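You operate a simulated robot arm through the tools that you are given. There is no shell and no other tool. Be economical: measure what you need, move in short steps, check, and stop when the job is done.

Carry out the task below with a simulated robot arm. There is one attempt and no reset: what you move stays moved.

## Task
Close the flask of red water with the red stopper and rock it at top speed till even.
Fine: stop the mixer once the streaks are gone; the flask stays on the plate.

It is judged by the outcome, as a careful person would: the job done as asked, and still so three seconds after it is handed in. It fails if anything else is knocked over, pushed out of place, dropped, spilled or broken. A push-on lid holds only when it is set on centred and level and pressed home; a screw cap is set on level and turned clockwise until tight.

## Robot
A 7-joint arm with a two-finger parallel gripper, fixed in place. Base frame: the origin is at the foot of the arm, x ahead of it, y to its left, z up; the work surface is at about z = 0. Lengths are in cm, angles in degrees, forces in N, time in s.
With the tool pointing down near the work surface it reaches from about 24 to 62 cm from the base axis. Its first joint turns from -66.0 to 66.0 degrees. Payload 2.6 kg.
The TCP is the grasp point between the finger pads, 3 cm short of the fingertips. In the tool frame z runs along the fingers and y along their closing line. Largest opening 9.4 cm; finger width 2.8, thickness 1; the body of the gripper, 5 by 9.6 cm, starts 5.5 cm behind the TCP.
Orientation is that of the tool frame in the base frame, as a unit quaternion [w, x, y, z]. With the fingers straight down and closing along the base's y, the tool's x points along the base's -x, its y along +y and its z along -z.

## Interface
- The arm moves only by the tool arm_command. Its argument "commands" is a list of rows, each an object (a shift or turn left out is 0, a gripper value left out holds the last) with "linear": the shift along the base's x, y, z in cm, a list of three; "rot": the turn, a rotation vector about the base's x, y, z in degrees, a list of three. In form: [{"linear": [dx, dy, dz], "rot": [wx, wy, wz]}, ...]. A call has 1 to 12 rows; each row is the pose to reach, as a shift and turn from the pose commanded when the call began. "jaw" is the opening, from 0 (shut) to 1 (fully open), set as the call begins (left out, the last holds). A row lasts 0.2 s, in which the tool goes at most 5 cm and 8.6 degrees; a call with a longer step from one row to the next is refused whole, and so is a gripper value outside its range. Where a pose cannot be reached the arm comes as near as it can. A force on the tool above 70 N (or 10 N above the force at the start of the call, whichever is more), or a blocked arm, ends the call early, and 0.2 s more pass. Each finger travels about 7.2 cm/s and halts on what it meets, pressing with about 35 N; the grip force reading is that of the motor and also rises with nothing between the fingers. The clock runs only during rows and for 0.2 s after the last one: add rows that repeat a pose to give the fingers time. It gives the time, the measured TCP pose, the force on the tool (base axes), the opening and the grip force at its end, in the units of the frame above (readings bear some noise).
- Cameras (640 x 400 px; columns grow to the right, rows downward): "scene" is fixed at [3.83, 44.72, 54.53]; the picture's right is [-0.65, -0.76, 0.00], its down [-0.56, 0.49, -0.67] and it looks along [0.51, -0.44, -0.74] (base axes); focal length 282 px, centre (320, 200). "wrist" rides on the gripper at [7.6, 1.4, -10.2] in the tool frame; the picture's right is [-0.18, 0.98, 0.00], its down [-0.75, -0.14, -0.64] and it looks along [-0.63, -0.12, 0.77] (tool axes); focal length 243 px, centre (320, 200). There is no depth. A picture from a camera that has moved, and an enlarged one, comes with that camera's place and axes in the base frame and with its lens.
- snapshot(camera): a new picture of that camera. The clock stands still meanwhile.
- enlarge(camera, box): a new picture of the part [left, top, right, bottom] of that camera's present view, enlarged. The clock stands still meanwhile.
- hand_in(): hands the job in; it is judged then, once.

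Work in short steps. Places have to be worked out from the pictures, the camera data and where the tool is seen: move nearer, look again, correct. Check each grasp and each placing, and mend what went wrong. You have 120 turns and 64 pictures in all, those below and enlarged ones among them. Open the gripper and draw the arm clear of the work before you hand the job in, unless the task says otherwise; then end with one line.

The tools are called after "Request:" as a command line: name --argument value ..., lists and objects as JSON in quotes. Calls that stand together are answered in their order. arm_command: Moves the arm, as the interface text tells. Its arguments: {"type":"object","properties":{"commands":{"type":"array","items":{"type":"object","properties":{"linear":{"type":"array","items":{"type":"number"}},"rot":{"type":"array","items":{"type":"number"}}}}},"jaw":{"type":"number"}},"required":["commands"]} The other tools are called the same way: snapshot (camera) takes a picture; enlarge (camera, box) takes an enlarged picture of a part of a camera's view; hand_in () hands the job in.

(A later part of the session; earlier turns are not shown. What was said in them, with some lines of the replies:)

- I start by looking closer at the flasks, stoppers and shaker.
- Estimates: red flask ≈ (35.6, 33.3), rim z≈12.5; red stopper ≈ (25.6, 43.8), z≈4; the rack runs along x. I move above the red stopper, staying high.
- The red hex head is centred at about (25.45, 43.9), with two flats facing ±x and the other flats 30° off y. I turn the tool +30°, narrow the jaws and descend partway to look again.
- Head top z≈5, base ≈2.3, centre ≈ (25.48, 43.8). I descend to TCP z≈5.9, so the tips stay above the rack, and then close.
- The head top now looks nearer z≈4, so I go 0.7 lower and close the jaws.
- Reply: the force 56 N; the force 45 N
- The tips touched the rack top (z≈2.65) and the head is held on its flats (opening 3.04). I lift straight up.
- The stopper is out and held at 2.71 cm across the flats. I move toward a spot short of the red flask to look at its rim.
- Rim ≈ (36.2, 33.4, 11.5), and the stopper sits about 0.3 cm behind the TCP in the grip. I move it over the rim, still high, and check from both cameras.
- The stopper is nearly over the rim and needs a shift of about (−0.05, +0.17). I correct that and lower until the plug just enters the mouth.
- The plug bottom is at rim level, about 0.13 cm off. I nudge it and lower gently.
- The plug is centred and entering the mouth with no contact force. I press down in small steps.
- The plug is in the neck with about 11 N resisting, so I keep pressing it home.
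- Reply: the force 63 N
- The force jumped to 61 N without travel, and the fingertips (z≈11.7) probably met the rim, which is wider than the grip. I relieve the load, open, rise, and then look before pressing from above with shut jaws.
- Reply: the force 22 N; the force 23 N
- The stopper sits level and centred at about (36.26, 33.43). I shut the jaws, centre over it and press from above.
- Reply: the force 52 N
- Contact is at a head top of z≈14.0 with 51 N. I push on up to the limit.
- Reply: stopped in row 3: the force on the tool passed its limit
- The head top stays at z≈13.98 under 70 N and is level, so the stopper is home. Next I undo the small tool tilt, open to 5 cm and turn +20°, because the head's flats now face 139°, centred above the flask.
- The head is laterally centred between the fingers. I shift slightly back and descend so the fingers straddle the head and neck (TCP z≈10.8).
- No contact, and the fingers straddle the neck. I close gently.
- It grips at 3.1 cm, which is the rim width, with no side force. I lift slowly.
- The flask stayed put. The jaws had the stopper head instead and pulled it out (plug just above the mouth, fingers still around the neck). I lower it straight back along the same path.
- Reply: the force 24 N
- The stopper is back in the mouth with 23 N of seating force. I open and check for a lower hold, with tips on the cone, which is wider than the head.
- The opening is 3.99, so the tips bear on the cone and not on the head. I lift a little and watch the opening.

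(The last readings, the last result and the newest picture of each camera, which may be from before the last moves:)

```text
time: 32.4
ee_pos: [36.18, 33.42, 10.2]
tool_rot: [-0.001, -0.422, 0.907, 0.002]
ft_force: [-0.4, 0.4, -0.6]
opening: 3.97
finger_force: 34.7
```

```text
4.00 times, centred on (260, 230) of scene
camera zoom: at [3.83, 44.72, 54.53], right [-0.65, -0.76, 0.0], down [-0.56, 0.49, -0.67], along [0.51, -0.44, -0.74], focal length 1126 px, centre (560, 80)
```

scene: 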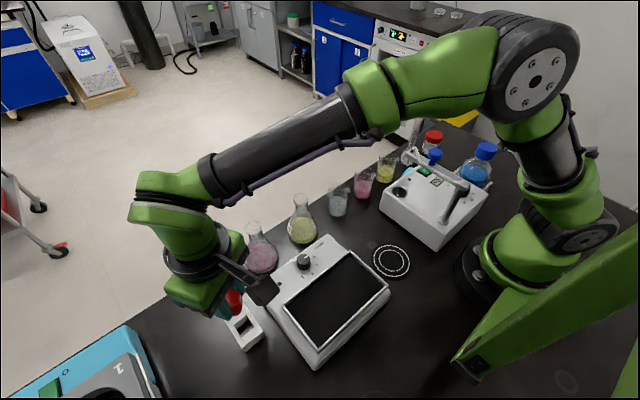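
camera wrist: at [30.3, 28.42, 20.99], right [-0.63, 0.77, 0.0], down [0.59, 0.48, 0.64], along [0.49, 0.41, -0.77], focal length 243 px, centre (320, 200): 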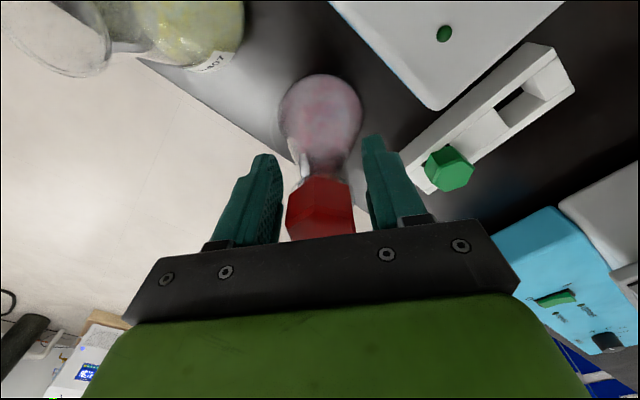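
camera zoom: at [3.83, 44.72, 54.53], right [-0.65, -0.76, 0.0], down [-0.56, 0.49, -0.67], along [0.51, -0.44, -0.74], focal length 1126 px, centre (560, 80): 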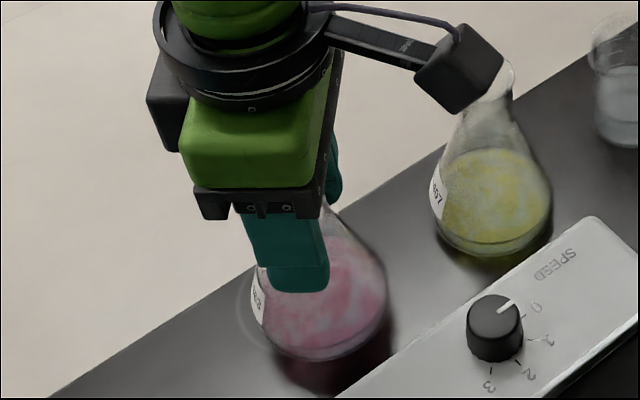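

The flask lifts with a steady grip. I raise it well clear and carry it smoothly toward the plate centre, about (17.7, 29).

Request:
arm_command --commands '[{"linear": [0, 0, 1]}, {"linear": [0, 0, 3]}, {"linear": [0, 0, 5]}, {"linear": [0, 0, 7]}, {"linear": [0, 0, 9]}, {"linear": [0, 0, 10.5]}, {"linear": [0, 0, 11]}, {"linear": [0, 0, 11]}]'

Request:
arm_command --commands '[{"linear": [-1, -0.2, 0]}, {"linear": [-3, -0.7, 0]}, {"linear": [-5, -1.2, 0]}, {"linear": [-7, -1.7, 0]}, {"linear": [-9, -2.2, 0]}, {"linear": [-11, -2.6, 0]}, {"linear": [-13, -3.1, 0]}, {"linear": [-15, -3.6, 0]}, {"linear": [-17, -4.1, 0]}, {"linear": [-18, -4.3, 0]}, {"linear": [-18.5, -4.4, 0]}, {"linear": [-18.5, -4.4, 0]}]'

Request:
snapshot --camera "scene"

Request:
snapshot --camera "wrist"

```text
time: 34.2
ee_pos: [36.26, 33.47, 21.37]
tool_rot: [-0.002, -0.423, 0.906, 0.001]
ft_force: [-0.8, -0.1, -1.8]
opening: 3.99
finger_force: 35.1
```

```text
time: 36.8
ee_pos: [17.74, 29.01, 21.21]
tool_rot: [-0.001, -0.422, 0.907, 0.002]
ft_force: [0.4, 0.1, -2.1]
opening: 3.93
finger_force: 34.8
```

```text
21 pictures are left
```

scene: 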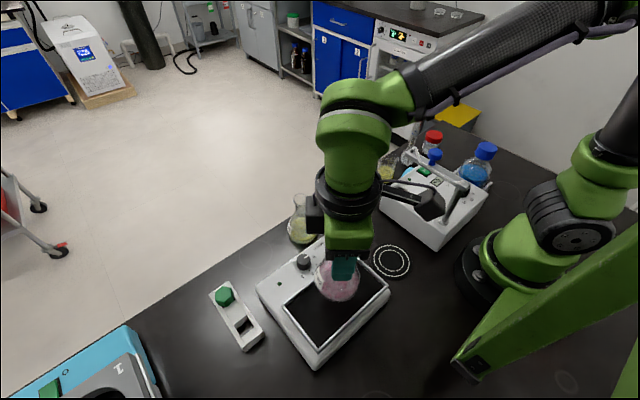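

```text
20 pictures are left
camera wrist: at [11.78, 24.05, 31.33], right [-0.63, 0.77, 0.0], down [0.59, 0.48, 0.64], along [0.49, 0.41, -0.77], focal length 243 px, centre (320, 200)
```

wrist: 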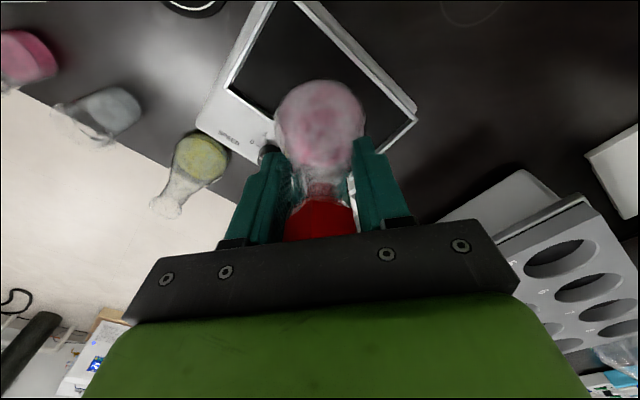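

The flask is over the plate centre, with its base at about z=12. I lower it until contact.

Request:
arm_command --commands '[{"linear": [0, 0, -1]}, {"linear": [0, 0, -2]}, {"linear": [0, 0, -3]}, {"linear": [0, 0, -3.6]}, {"linear": [0, 0, -4.0]}, {"linear": [0, 0, -4.3]}, {"linear": [0, 0, -4.6]}, {"linear": [0, 0, -4.6]}]'

Request:
enlarge --camera "scene" --box '[250, 220, 410, 370]'

```text
time: 38.6
ee_pos: [17.64, 29.15, 16.57]
tool_rot: [-0.001, -0.422, 0.907, 0.001]
ft_force: [0.4, -0.6, -1.5]
opening: 3.95
finger_force: 35.0
```

```text
2.67 times, centred on (330, 295) of scene
camera zoom: at [3.83, 44.72, 54.53], right [-0.65, -0.76, 0.0], down [-0.56, 0.49, -0.67], along [0.51, -0.44, -0.74], focal length 751 px, centre (293, -53)
```

zoom: 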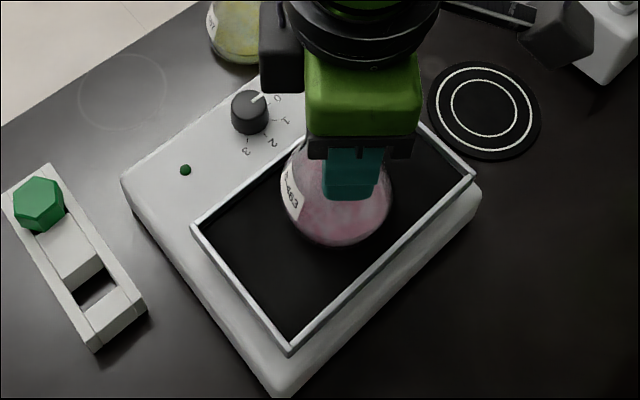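

Request:
arm_command --commands '[{"linear": [0, 0, -0.3]}, {"linear": [0, 0, -0.6]}, {"linear": [0, 0, -0.9]}, {"linear": [0, 0, -1.2]}, {"linear": [0, 0, -1.2]}]'

```text
time: 39.8
ee_pos: [17.79, 29.26, 15.85]
tool_rot: [0.006, -0.422, 0.906, 0.005]
ft_force: [-9.0, -1.6, 59.7]
opening: 4.3
finger_force: 35.0
```

The base is on the plate (60 N contact). I relieve the push, open and rise straight up.

Request:
arm_command --commands '[{"linear": [0, 0, 0.3]}, {"linear": [0, 0, 0.5]}, {"linear": [0, 0, 0.5]}]'

Request:
arm_command --commands '[{"linear": [0, 0, 0]}, {"linear": [0, 0, 0]}, {"linear": [0, 0, 0]}]' --jaw 0.62

Request:
arm_command --commands '[{"linear": [0, 0, 1]}, {"linear": [0, 0, 3]}, {"linear": [0, 0, 6]}, {"linear": [0, 0, 9]}, {"linear": [0, 0, 12]}, {"linear": [0, 0, 12]}]'

Request:
enlarge --camera "scene" --box '[250, 210, 410, 370]'

Request:
snapshot --camera "wrist"

```text
time: 40.6
ee_pos: [17.91, 29.0, 16.0]
tool_rot: [-0.001, -0.422, 0.906, 0.001]
ft_force: [3.5, 7.1, 8.1]
opening: 4.28
finger_force: 35.0
```

```text
time: 41.4
ee_pos: [17.7, 28.96, 15.9]
tool_rot: [-0.002, -0.422, 0.907, 0.001]
ft_force: [-0.4, -0.3, 0.2]
opening: 5.83
finger_force: 0.0
```

```text
time: 42.8
ee_pos: [17.4, 28.86, 28.05]
tool_rot: [-0.001, -0.422, 0.906, 0.002]
ft_force: [-0.2, -0.1, -0.2]
opening: 5.81
finger_force: 0.1
```

```text
2.50 times, centred on (330, 290) of scene
camera zoom: at [3.83, 44.72, 54.53], right [-0.65, -0.76, 0.0], down [-0.56, 0.49, -0.67], along [0.51, -0.44, -0.74], focal length 704 px, centre (295, -25)
```

zoom: 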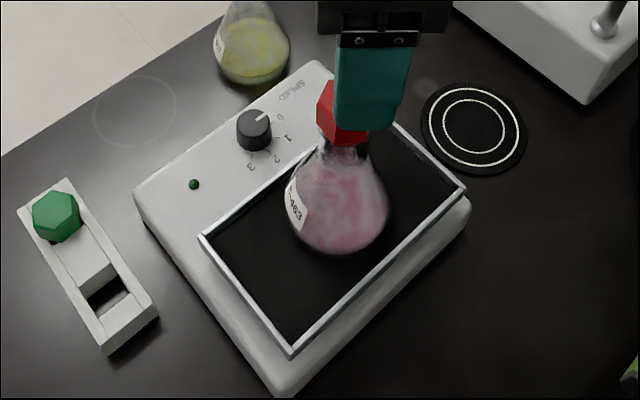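

```text
17 pictures are left
camera wrist: at [11.61, 23.95, 38.19], right [-0.63, 0.77, 0.0], down [0.59, 0.49, 0.64], along [0.49, 0.41, -0.77], focal length 243 px, centre (320, 200)
```

wrist: 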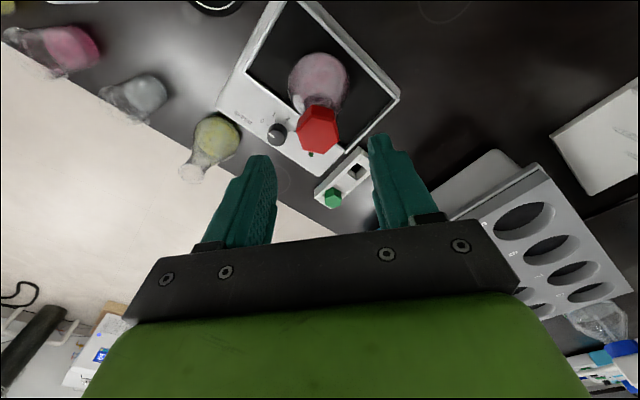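

The flask stands on the plate. I press the stopper once more from above with shut jaws to be sure it is home.

Request:
arm_command --commands '[{"linear": [0, -0.1, -1]}, {"linear": [0, -0.1, -2]}, {"linear": [0, -0.1, -3]}, {"linear": [0, -0.1, -3.5]}, {"linear": [0, -0.1, -3.8]}, {"linear": [0, -0.1, -4.1]}, {"linear": [0, -0.1, -4.4]}, {"linear": [0, -0.1, -4.7]}, {"linear": [0, -0.1, -5.0]}, {"linear": [0, -0.1, -5.2]}]' --jaw 0

```text
time: 44.4
ee_pos: [17.71, 29.44, 24.3]
tool_rot: [0.008, -0.422, 0.907, 0.007]
ft_force: [-2.9, -2.5, 16.5]
opening: 0.01
finger_force: 33.3
stopped in row 8: the force on the tool passed its limit (the readings are from after the stop); the commanded pose is now the measured one
```

Request:
arm_command --commands '[{"linear": [0, 0, 1]}, {"linear": [0, 0, 4], "rot": [-0.7, 0.75, 0]}, {"linear": [0, 0, 7], "rot": [-0.7, 0.75, 0]}, {"linear": [4, 0, 7], "rot": [-0.7, 0.75, 0]}, {"linear": [7, 0, 7], "rot": [-0.7, 0.75, 0]}, {"linear": [7, 0, 7], "rot": [-0.7, 0.75, 0]}]'

Request:
enlarge --camera "scene" --box '[290, 210, 390, 310]'

Request:
snapshot --camera "wrist"

```text
time: 45.8
ee_pos: [24.73, 29.41, 31.24]
tool_rot: [-0.003, -0.422, 0.907, 0.003]
ft_force: [-0.1, -0.2, -0.4]
opening: 0.0
finger_force: 33.4
```

```text
4.00 times, centred on (340, 260) of scene
camera zoom: at [3.83, 44.72, 54.53], right [-0.65, -0.76, 0.0], down [-0.56, 0.49, -0.67], along [0.51, -0.44, -0.74], focal length 1126 px, centre (240, -40)
```

zoom: 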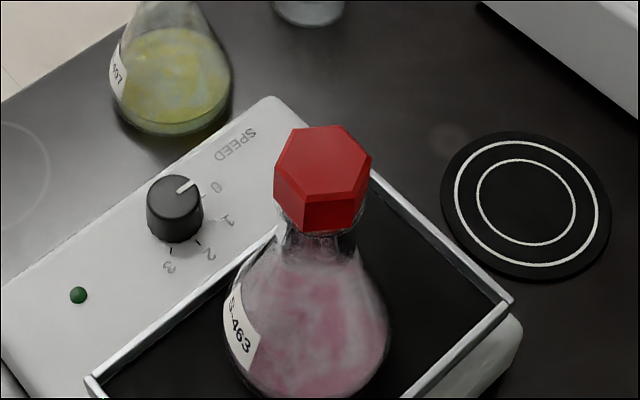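

```text
15 pictures are left
camera wrist: at [18.9, 24.31, 41.33], right [-0.63, 0.77, 0.01], down [0.6, 0.48, 0.64], along [0.49, 0.41, -0.77], focal length 243 px, centre (320, 200)
```

wrist: 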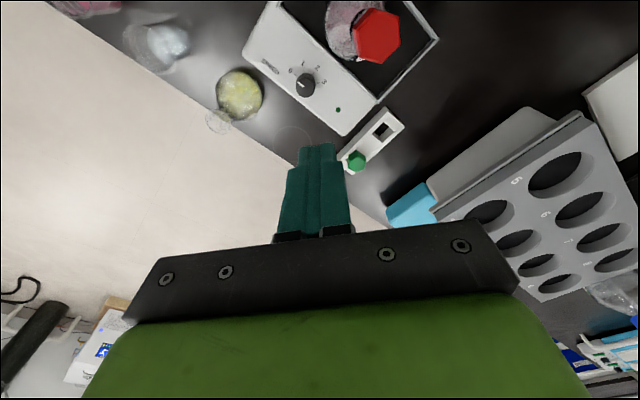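

The stopper is on and level. The knob is near (26.5, 28.5), top z≈8, and needs about 135° clockwise from 0 to 3. To keep the wrist camera away from the flask I test a yaw turn toward +180° above the knob, first half here.

Request:
arm_command --commands '[{"linear": [0.4, -0.2, 0], "rot": [0, 0, 8]}, {"linear": [0.8, -0.4, 0], "rot": [0, 0, 16]}, {"linear": [1.2, -0.6, -1], "rot": [0, 0, 24]}, {"linear": [1.64, -0.73, -2], "rot": [0, 0, 32]}, {"linear": [1.64, -0.73, -4], "rot": [0, 0, 40]}, {"linear": [1.64, -0.73, -6], "rot": [0, 0, 48]}, {"linear": [1.64, -0.73, -7], "rot": [0, 0, 56]}, {"linear": [1.64, -0.73, -8], "rot": [0, 0, 64]}, {"linear": [1.64, -0.73, -9], "rot": [0, 0, 72]}, {"linear": [1.64, -0.73, -10], "rot": [0, 0, 80]}, {"linear": [1.64, -0.73, -10], "rot": [0, 0, 80]}]' --jaw 0.45

Request:
arm_command --commands '[{"rot": [0, 0, 8]}, {"rot": [0, 0, 16]}, {"rot": [0, 0, 24]}, {"rot": [0, 0, 32]}, {"rot": [0, 0, 40]}, {"rot": [0, 0, 48]}, {"rot": [0, 0, 48]}]'

Request:
snapshot --camera "wrist"

```text
time: 48.2
ee_pos: [26.36, 28.67, 21.1]
tool_rot: [0.003, 0.907, -0.422, -0.002]
ft_force: [-0.5, 0.6, 0.0]
opening: 4.21
finger_force: 0.1
```

```text
time: 49.8
ee_pos: [26.46, 28.67, 21.12]
tool_rot: [0.004, 1.0, -0.017, 0.001]
ft_force: [-0.1, -0.4, 0.4]
opening: 4.24
finger_force: 0.1
```

```text
14 pictures are left
camera wrist: at [33.98, 26.91, 31.25], right [-0.22, -0.98, 0.01], down [-0.75, 0.17, 0.64], along [-0.63, 0.13, -0.77], focal length 243 px, centre (320, 200)
```

wrist: 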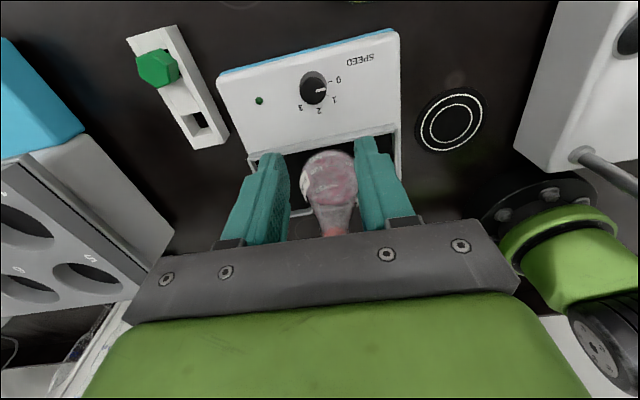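

Yaw ≈178° is reachable. The knob works out to about (27.4, 28.65) with its top near z≈6.4–7. I go closer and look again.

Request:
arm_command --commands '[{"linear": [0.5, 0, -2]}, {"linear": [0.9, 0, -4]}, {"linear": [0.9, 0, -6]}, {"linear": [0.9, 0, -8]}, {"linear": [0.9, 0, -8]}]'

Request:
enlarge --camera "wrist" --box '[220, 60, 420, 240]'

```text
time: 51.0
ee_pos: [27.24, 28.49, 13.06]
tool_rot: [0.005, 1.0, -0.018, 0.0]
ft_force: [0.2, 0.0, 0.6]
opening: 4.22
finger_force: 0.0
```

```text
2.22 times, centred on (320, 150) of wrist
camera zoom: at [34.88, 26.88, 23.27], right [-0.22, -0.98, 0.01], down [-0.75, 0.17, 0.64], along [-0.63, 0.13, -0.77], focal length 539 px, centre (320, 311)
```

zoom: 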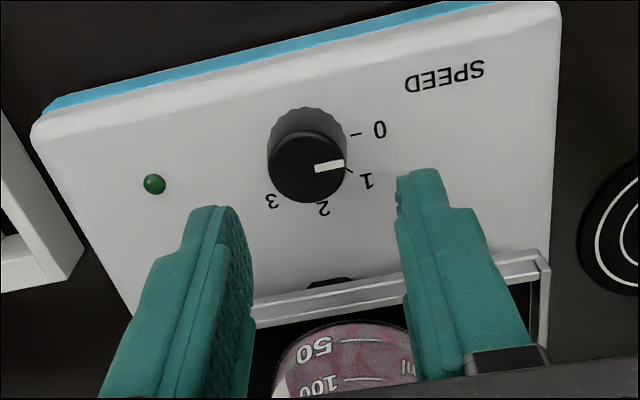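

Knob top centre ≈ (27.5, 28.75, 7.0), diameter 2.5, panel z≈5. I lower the open jaws around it (TCP z≈8.4) and close.

Request:
arm_command --commands '[{"linear": [0.2, 0.2, -1.5]}, {"linear": [0.2, 0.2, -3]}, {"linear": [0.2, 0.2, -4]}, {"linear": [0.2, 0.2, -4.6]}, {"linear": [0.2, 0.2, -4.6]}]'

Request:
enlarge --camera "wrist" --box '[220, 60, 420, 240]'

```text
time: 52.2
ee_pos: [27.54, 28.81, 8.42]
tool_rot: [0.005, 1.0, -0.019, 0.0]
ft_force: [-0.6, 0.0, 0.2]
opening: 4.22
finger_force: 0.0
```

```text
2.22 times, centred on (320, 150) of wrist
camera zoom: at [35.05, 27.07, 18.59], right [-0.22, -0.98, 0.01], down [-0.75, 0.17, 0.64], along [-0.63, 0.13, -0.77], focal length 539 px, centre (320, 311)
```

zoom: 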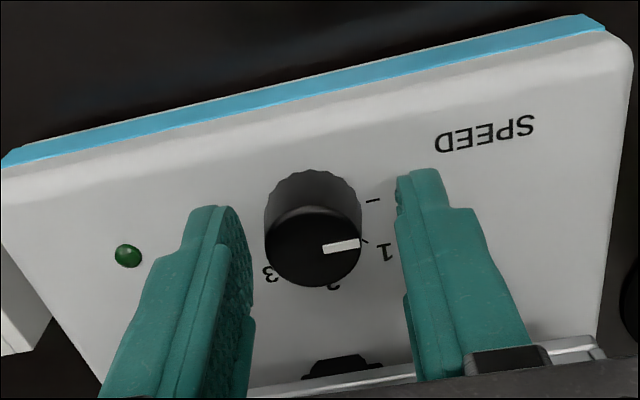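

The knob sits between the pads; I shift 0.15 in x and close.

Request:
arm_command --commands '[{"linear": [0.12, 0, 0]}, {"linear": [0.12, 0, 0]}, {"linear": [0.12, 0, 0]}, {"linear": [0.12, 0, 0]}]' --jaw 0.1

Request:
arm_command --commands '[{"rot": [0, 0, -8.5]}, {"rot": [0, 0, -17]}, {"rot": [0, 0, -25.5]}, {"rot": [0, 0, -34]}, {"rot": [0, 0, -34]}]'

Request:
enlarge --camera "wrist" --box '[220, 60, 420, 240]'

```text
time: 53.2
ee_pos: [27.48, 29.12, 8.67]
tool_rot: [0.001, 1.0, -0.015, 0.0]
ft_force: [-4.0, 29.8, -14.7]
opening: 2.67
finger_force: 44.7
```

```text
time: 54.4
ee_pos: [27.46, 28.83, 8.53]
tool_rot: [0.004, 0.951, -0.31, -0.003]
ft_force: [-11.8, 18.5, 1.9]
opening: 2.65
finger_force: 44.5
```

```text
2.22 times, centred on (320, 150) of wrist
camera zoom: at [32.87, 23.19, 18.67], right [-0.73, -0.69, 0.01], down [-0.52, 0.56, 0.64], along [-0.44, 0.46, -0.77], focal length 539 px, centre (320, 311)
```

zoom: 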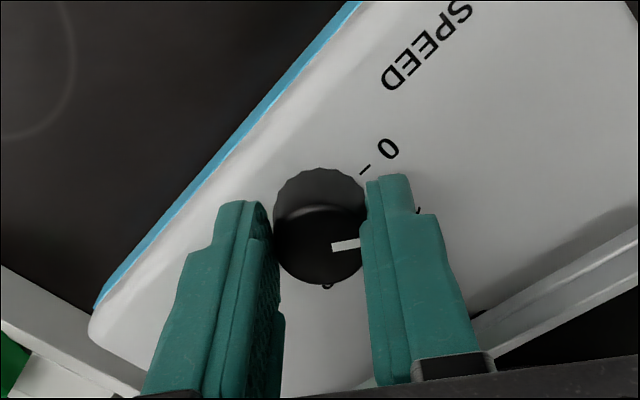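

The knob turned with the gripper. I continue the clockwise stroke, easing the y offset.

Request:
arm_command --commands '[{"linear": [-0.05, 0.15, 0], "rot": [0, 0, -8.5]}, {"linear": [-0.05, 0.15, 0], "rot": [0, 0, -17]}, {"linear": [-0.05, 0.15, 0], "rot": [0, 0, -25.5]}, {"linear": [-0.05, 0.15, 0], "rot": [0, 0, -34]}, {"linear": [-0.05, 0.15, 0], "rot": [0, 0, -34]}]'

Request:
snapshot --camera "wrist"

```text
time: 55.6
ee_pos: [27.48, 28.89, 8.54]
tool_rot: [0.008, 0.817, -0.577, -0.003]
ft_force: [-26.8, -16.4, 30.4]
opening: 2.68
finger_force: 44.8
```

```text
10 pictures are left
camera wrist: at [28.74, 21.12, 18.7], right [-0.99, -0.16, 0.01], down [-0.11, 0.76, 0.64], along [-0.11, 0.63, -0.77], focal length 243 px, centre (320, 200)
```

wrist: 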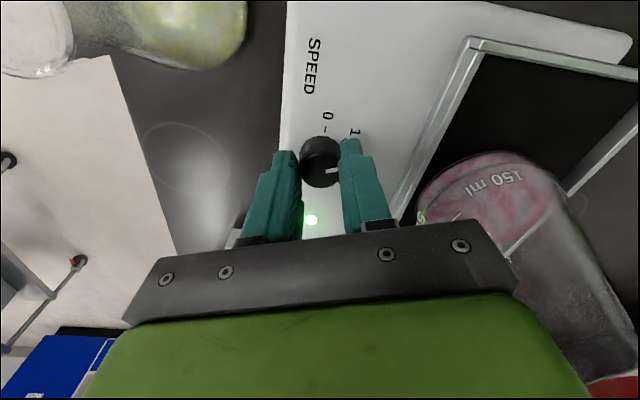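

The light is green, so the mixer is running. I open, turn back 68°, re-grip and make the second stroke.

Request:
arm_command --commands '[{"linear": [-0.1, -0.05, 0]}, {"linear": [-0.1, -0.05, 0]}, {"linear": [-0.1, -0.05, 0], "rot": [0, 0, 8.5]}, {"linear": [-0.1, -0.05, 0], "rot": [0, 0, 17]}, {"linear": [-0.1, -0.05, 0], "rot": [0, 0, 25.5]}, {"linear": [-0.1, -0.05, 0], "rot": [0, 0, 34]}, {"linear": [-0.1, -0.05, 0], "rot": [0, 0, 42.5]}, {"linear": [-0.1, -0.05, 0], "rot": [0, 0, 51]}, {"linear": [-0.1, -0.05, 0], "rot": [0, 0, 59.5]}, {"linear": [-0.1, -0.05, 0], "rot": [0, 0, 68]}, {"linear": [-0.1, -0.05, 0], "rot": [0, 0, 68]}]' --jaw 0.42

Request:
enlarge --camera "wrist" --box '[220, 60, 420, 240]'

```text
time: 58.0
ee_pos: [27.5, 28.9, 8.58]
tool_rot: [0.004, 1.0, -0.017, 0.0]
ft_force: [0.8, 0.4, 0.1]
opening: 3.96
finger_force: 0.1
```

```text
2.22 times, centred on (320, 150) of wrist
camera zoom: at [35.07, 27.26, 18.74], right [-0.22, -0.98, 0.01], down [-0.75, 0.17, 0.64], along [-0.63, 0.13, -0.77], focal length 539 px, centre (320, 311)
```

zoom: 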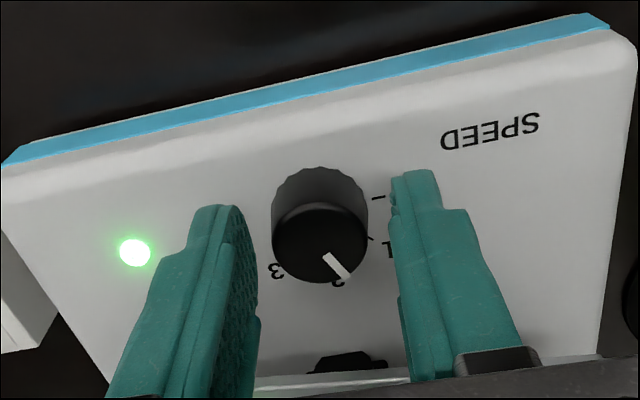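

The pointer is between 1 and 2. I close and turn another 72° clockwise.

Request:
arm_command --commands '[{"linear": [0, 0, 0]}, {"linear": [0, 0, 0]}, {"linear": [0, 0, 0]}]' --jaw 0.1

Request:
arm_command --commands '[{"rot": [0, 0, -8.5]}, {"rot": [0, 0, -17]}, {"rot": [0, 0, -25.5]}, {"rot": [0, 0, -34]}, {"rot": [0, 0, -42.5]}, {"rot": [0, 0, -51]}, {"rot": [0, 0, -59.5]}, {"rot": [0, 0, -68]}, {"rot": [0, 0, -74]}, {"rot": [0, 0, -74]}]'

Request:
snapshot --camera "wrist"

```text
time: 58.8
ee_pos: [27.59, 29.0, 8.6]
tool_rot: [0.003, 1.0, -0.017, 0.001]
ft_force: [2.0, 7.0, -3.4]
opening: 2.65
finger_force: 44.9
```

```text
time: 61.0
ee_pos: [27.33, 28.79, 8.47]
tool_rot: [0.006, 0.787, -0.617, -0.002]
ft_force: [-16.1, -15.1, 19.8]
opening: 2.65
finger_force: 44.7
```

```text
8 pictures are left
camera wrist: at [27.89, 21.06, 18.71], right [-1.0, -0.06, 0.01], down [-0.03, 0.77, 0.64], along [-0.04, 0.64, -0.77], focal length 243 px, centre (320, 200)
```

wrist: 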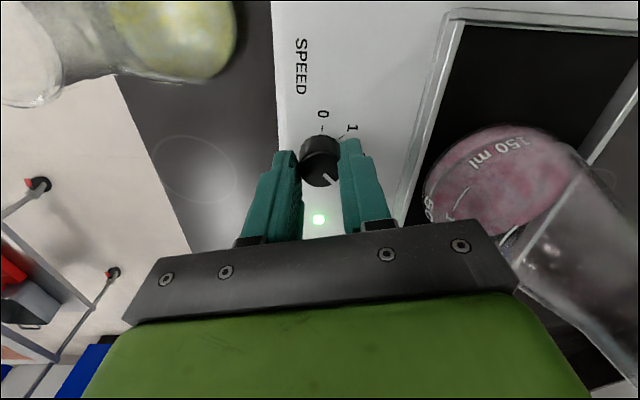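

The pointer has turned about 136°, to the 3 mark. I open the jaws, staying around the knob for the later stop, and check the flask and dial from the scene camera.

Request:
arm_command --commands '[{"linear": [0, 0.05, 0]}, {"linear": [0, 0.05, 0]}, {"linear": [0, 0.05, 0]}, {"linear": [0, 0.05, 0]}, {"linear": [0, 0.05, 0]}]' --jaw 0.42

Request:
enlarge --camera "wrist" --box '[260, 80, 640, 300]'

```text
time: 62.2
ee_pos: [27.44, 28.96, 8.55]
tool_rot: [0.003, 0.787, -0.617, -0.002]
ft_force: [-0.4, -0.6, 0.4]
opening: 3.96
finger_force: 0.0
```

```text
1.68 times, centred on (450, 190) of wrist
camera zoom: at [28.01, 21.13, 18.74], right [-1.0, -0.06, 0.01], down [-0.04, 0.77, 0.64], along [-0.04, 0.64, -0.77], focal length 409 px, centre (101, 217)
```

zoom: 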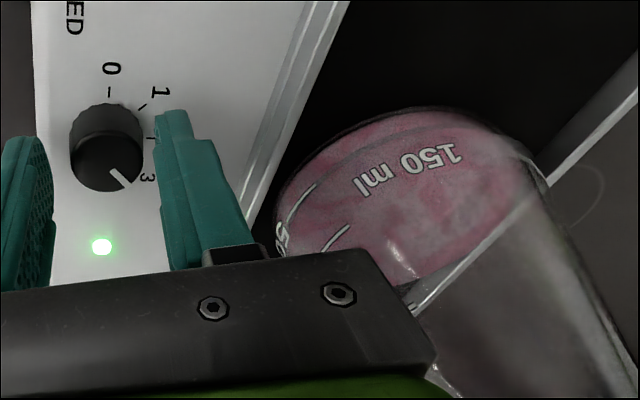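

The pointer is at 3, the light is on, and streaks are still fading. I wait.

Request:
arm_command --commands '[{}, {}, {}, {}, {}, {}, {}, {}, {}, {}, {}, {}]'

Request:
arm_command --commands '[{}, {}, {}, {}, {}, {}, {}, {}, {}, {}, {}, {}]'

Request:
arm_command --commands '[{}, {}, {}, {}, {}, {}, {}, {}, {}, {}, {}, {}]'

Request:
enlarge --camera "wrist" --box '[260, 80, 640, 300]'

```text
time: 64.8
ee_pos: [27.5, 28.86, 8.66]
tool_rot: [0.003, 0.788, -0.616, -0.002]
ft_force: [0.2, 0.7, 0.1]
opening: 3.96
finger_force: 0.1
```

```text
time: 67.4
ee_pos: [27.39, 28.94, 8.54]
tool_rot: [0.003, 0.788, -0.616, -0.002]
ft_force: [0.7, -0.4, 0.0]
opening: 3.96
finger_force: 0.1
```

```text
time: 70.0
ee_pos: [27.41, 28.91, 8.6]
tool_rot: [0.004, 0.788, -0.616, -0.002]
ft_force: [0.0, 0.0, -0.1]
opening: 3.98
finger_force: 0.1
```

```text
1.68 times, centred on (450, 190) of wrist
camera zoom: at [28.01, 21.13, 18.74], right [-1.0, -0.06, 0.01], down [-0.04, 0.77, 0.64], along [-0.04, 0.64, -0.77], focal length 409 px, centre (101, 217)
```

zoom: 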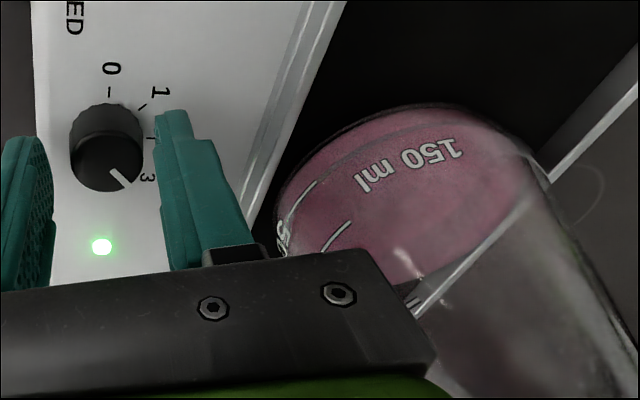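

The streaks are nearly gone. I wait a little longer and look again.

Request:
arm_command --commands '[{}, {}, {}, {}, {}, {}, {}, {}, {}, {}, {}, {}]'

Request:
arm_command --commands '[{}, {}, {}, {}, {}, {}, {}, {}, {}, {}, {}, {}]'

Request:
enlarge --camera "wrist" --box '[400, 80, 640, 300]'

```text
time: 72.6
ee_pos: [27.45, 28.89, 8.53]
tool_rot: [0.003, 0.787, -0.617, -0.003]
ft_force: [-1.0, 0.5, 0.2]
opening: 3.96
finger_force: 0.1
```

```text
time: 75.2
ee_pos: [27.58, 28.87, 8.54]
tool_rot: [0.003, 0.788, -0.616, -0.003]
ft_force: [0.3, -0.2, -0.7]
opening: 3.96
finger_force: 0.1
```

```text
1.82 times, centred on (520, 190) of wrist
camera zoom: at [28.01, 21.13, 18.74], right [-1.0, -0.06, 0.01], down [-0.04, 0.77, 0.64], along [-0.04, 0.64, -0.77], focal length 441 px, centre (-44, 218)
```

zoom: 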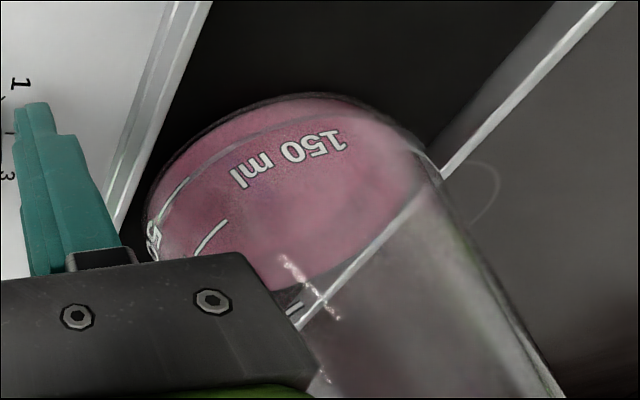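

The colour looks even. One short extra wait, then I grip and turn the knob counter-clockwise 74°.

Request:
arm_command --commands '[{}, {}, {}, {}, {}, {}, {}, {}, {}, {}, {}, {}]'

Request:
arm_command --commands '[{}, {}, {}, {}]' --jaw 0.1

Request:
arm_command --commands '[{"rot": [0, 0, 8.5]}, {"rot": [0, 0, 17]}, {"rot": [0, 0, 25.5]}, {"rot": [0, 0, 34]}, {"rot": [0, 0, 42.5]}, {"rot": [0, 0, 51]}, {"rot": [0, 0, 59.5]}, {"rot": [0, 0, 68]}, {"rot": [0, 0, 74]}, {"rot": [0, 0, 74]}]'

Request:
arm_command --commands '[{}, {}, {"rot": [0, 0, -8.5]}, {"rot": [0, 0, -17]}, {"rot": [0, 0, -25.5]}, {"rot": [0, 0, -34]}, {"rot": [0, 0, -42.5]}, {"rot": [0, 0, -51]}, {"rot": [0, 0, -59.5]}, {"rot": [0, 0, -66]}, {"rot": [0, 0, -66]}]' --jaw 0.42

Request:
enlarge --camera "wrist" --box '[260, 80, 640, 300]'

```text
time: 77.8
ee_pos: [27.39, 28.98, 8.59]
tool_rot: [0.003, 0.787, -0.617, -0.002]
ft_force: [0.8, 0.3, -0.2]
opening: 3.97
finger_force: 0.0
```

```text
time: 78.8
ee_pos: [27.23, 28.9, 8.46]
tool_rot: [0.006, 0.787, -0.616, -0.004]
ft_force: [-18.1, -9.1, 8.4]
opening: 2.61
finger_force: 44.9
```

```text
time: 81.0
ee_pos: [27.34, 29.05, 8.51]
tool_rot: [0.002, 1.0, -0.018, -0.001]
ft_force: [-16.4, 7.0, -0.1]
opening: 2.64
finger_force: 45.2
```

```text
time: 83.4
ee_pos: [27.48, 28.91, 8.61]
tool_rot: [0.003, 0.828, -0.561, -0.002]
ft_force: [0.4, 0.5, -0.3]
opening: 3.97
finger_force: 0.1
```

```text
1.68 times, centred on (450, 190) of wrist
camera zoom: at [29.09, 21.28, 18.68], right [-0.98, -0.19, 0.01], down [-0.14, 0.75, 0.64], along [-0.13, 0.63, -0.77], focal length 409 px, centre (101, 217)
```

zoom: 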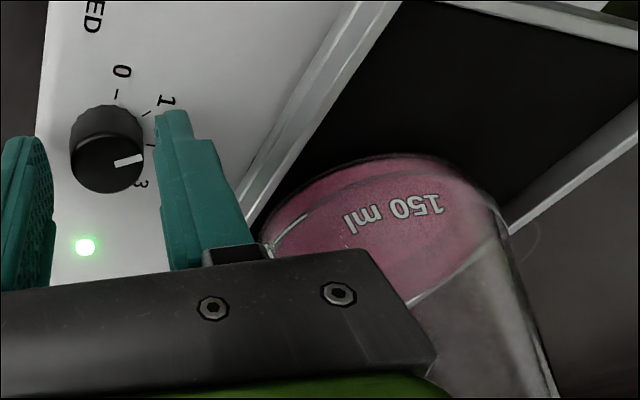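

The liquid is even, and the pointer now sits between 1 and 2. I grip and turn the remaining ~66° to 0.

Request:
arm_command --commands '[{}, {}, {}, {}]' --jaw 0.1

Request:
arm_command --commands '[{"rot": [0, 0, 8.5]}, {"rot": [0, 0, 17]}, {"rot": [0, 0, 25.5]}, {"rot": [0, 0, 34]}, {"rot": [0, 0, 42.5]}, {"rot": [0, 0, 51]}, {"rot": [0, 0, 59.5]}, {"rot": [0, 0, 66]}, {"rot": [0, 0, 68]}, {"rot": [0, 0, 68]}]'

Request:
arm_command --commands '[{}, {}, {}]' --jaw 0.44

Request:
enlarge --camera "wrist" --box '[220, 60, 420, 240]'

```text
time: 84.4
ee_pos: [27.38, 28.72, 8.48]
tool_rot: [0.005, 0.828, -0.56, -0.003]
ft_force: [-18.7, -11.3, 10.2]
opening: 2.62
finger_force: 44.9
```

```text
time: 86.6
ee_pos: [27.56, 29.0, 8.59]
tool_rot: [0.003, 1.0, 0.002, 0.002]
ft_force: [3.6, 16.5, -26.1]
opening: 2.66
finger_force: 45.2
```

```text
time: 87.4
ee_pos: [27.34, 28.96, 8.6]
tool_rot: [0.004, 1.0, -0.001, 0.001]
ft_force: [-0.1, -0.3, 0.2]
opening: 4.14
finger_force: 0.1
```

```text
2.22 times, centred on (320, 150) of wrist
camera zoom: at [35.09, 27.5, 18.72], right [-0.19, -0.98, 0.01], down [-0.75, 0.15, 0.64], along [-0.63, 0.11, -0.77], focal length 539 px, centre (320, 311)
```

zoom: 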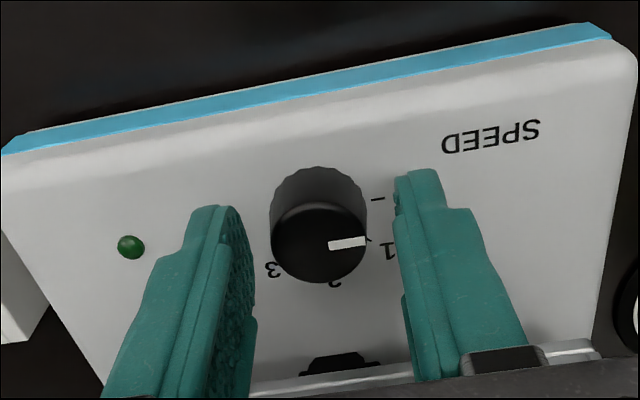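

The light is off and the pointer is back at 0. I rise straight up, draw the arm clear and take a final look.

Request:
arm_command --commands '[{"linear": [0, 0, 1.5]}, {"linear": [0, 0, 4]}, {"linear": [0, 0, 8]}, {"linear": [0, 0, 12]}, {"linear": [0, 0, 16]}, {"linear": [0, 0, 20]}, {"linear": [3, -3, 22]}, {"linear": [6, -6, 22]}, {"linear": [9, -9, 22]}, {"linear": [9, -9, 22]}]'

Request:
snapshot --camera "scene"

Request:
enlarge --camera "scene" --box '[280, 210, 400, 310]'

```text
time: 89.6
ee_pos: [36.62, 19.98, 30.55]
tool_rot: [0.003, 1.0, -0.001, 0.0]
ft_force: [-0.3, 0.2, -0.2]
opening: 4.13
finger_force: 0.0
```

```text
2 pictures are left
```

scene: 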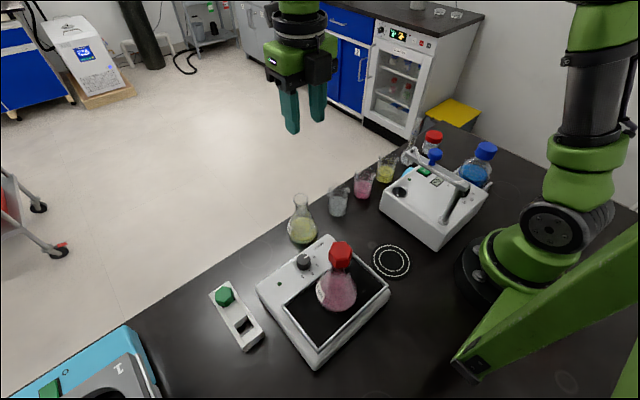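

```text
4.00 times, centred on (340, 260) of scene
camera zoom: at [3.83, 44.72, 54.53], right [-0.65, -0.76, 0.0], down [-0.56, 0.49, -0.67], along [0.51, -0.44, -0.74], focal length 1126 px, centre (240, -40)
```

zoom: 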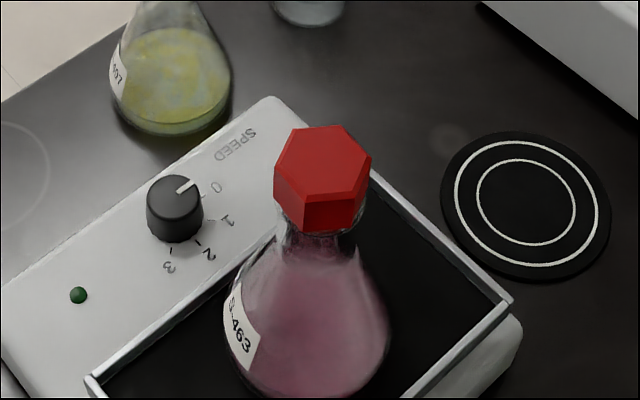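

The flask is stoppered and level on the plate, the liquid is even, the mixer is off, and nothing else has moved. I hand in.

Request:
hand_in

```text
The job is handed in.
```

The red-water flask is closed with the red stopper, was rocked at speed 3 until the streaks were gone, and stands on the plate with the mixer switched off.
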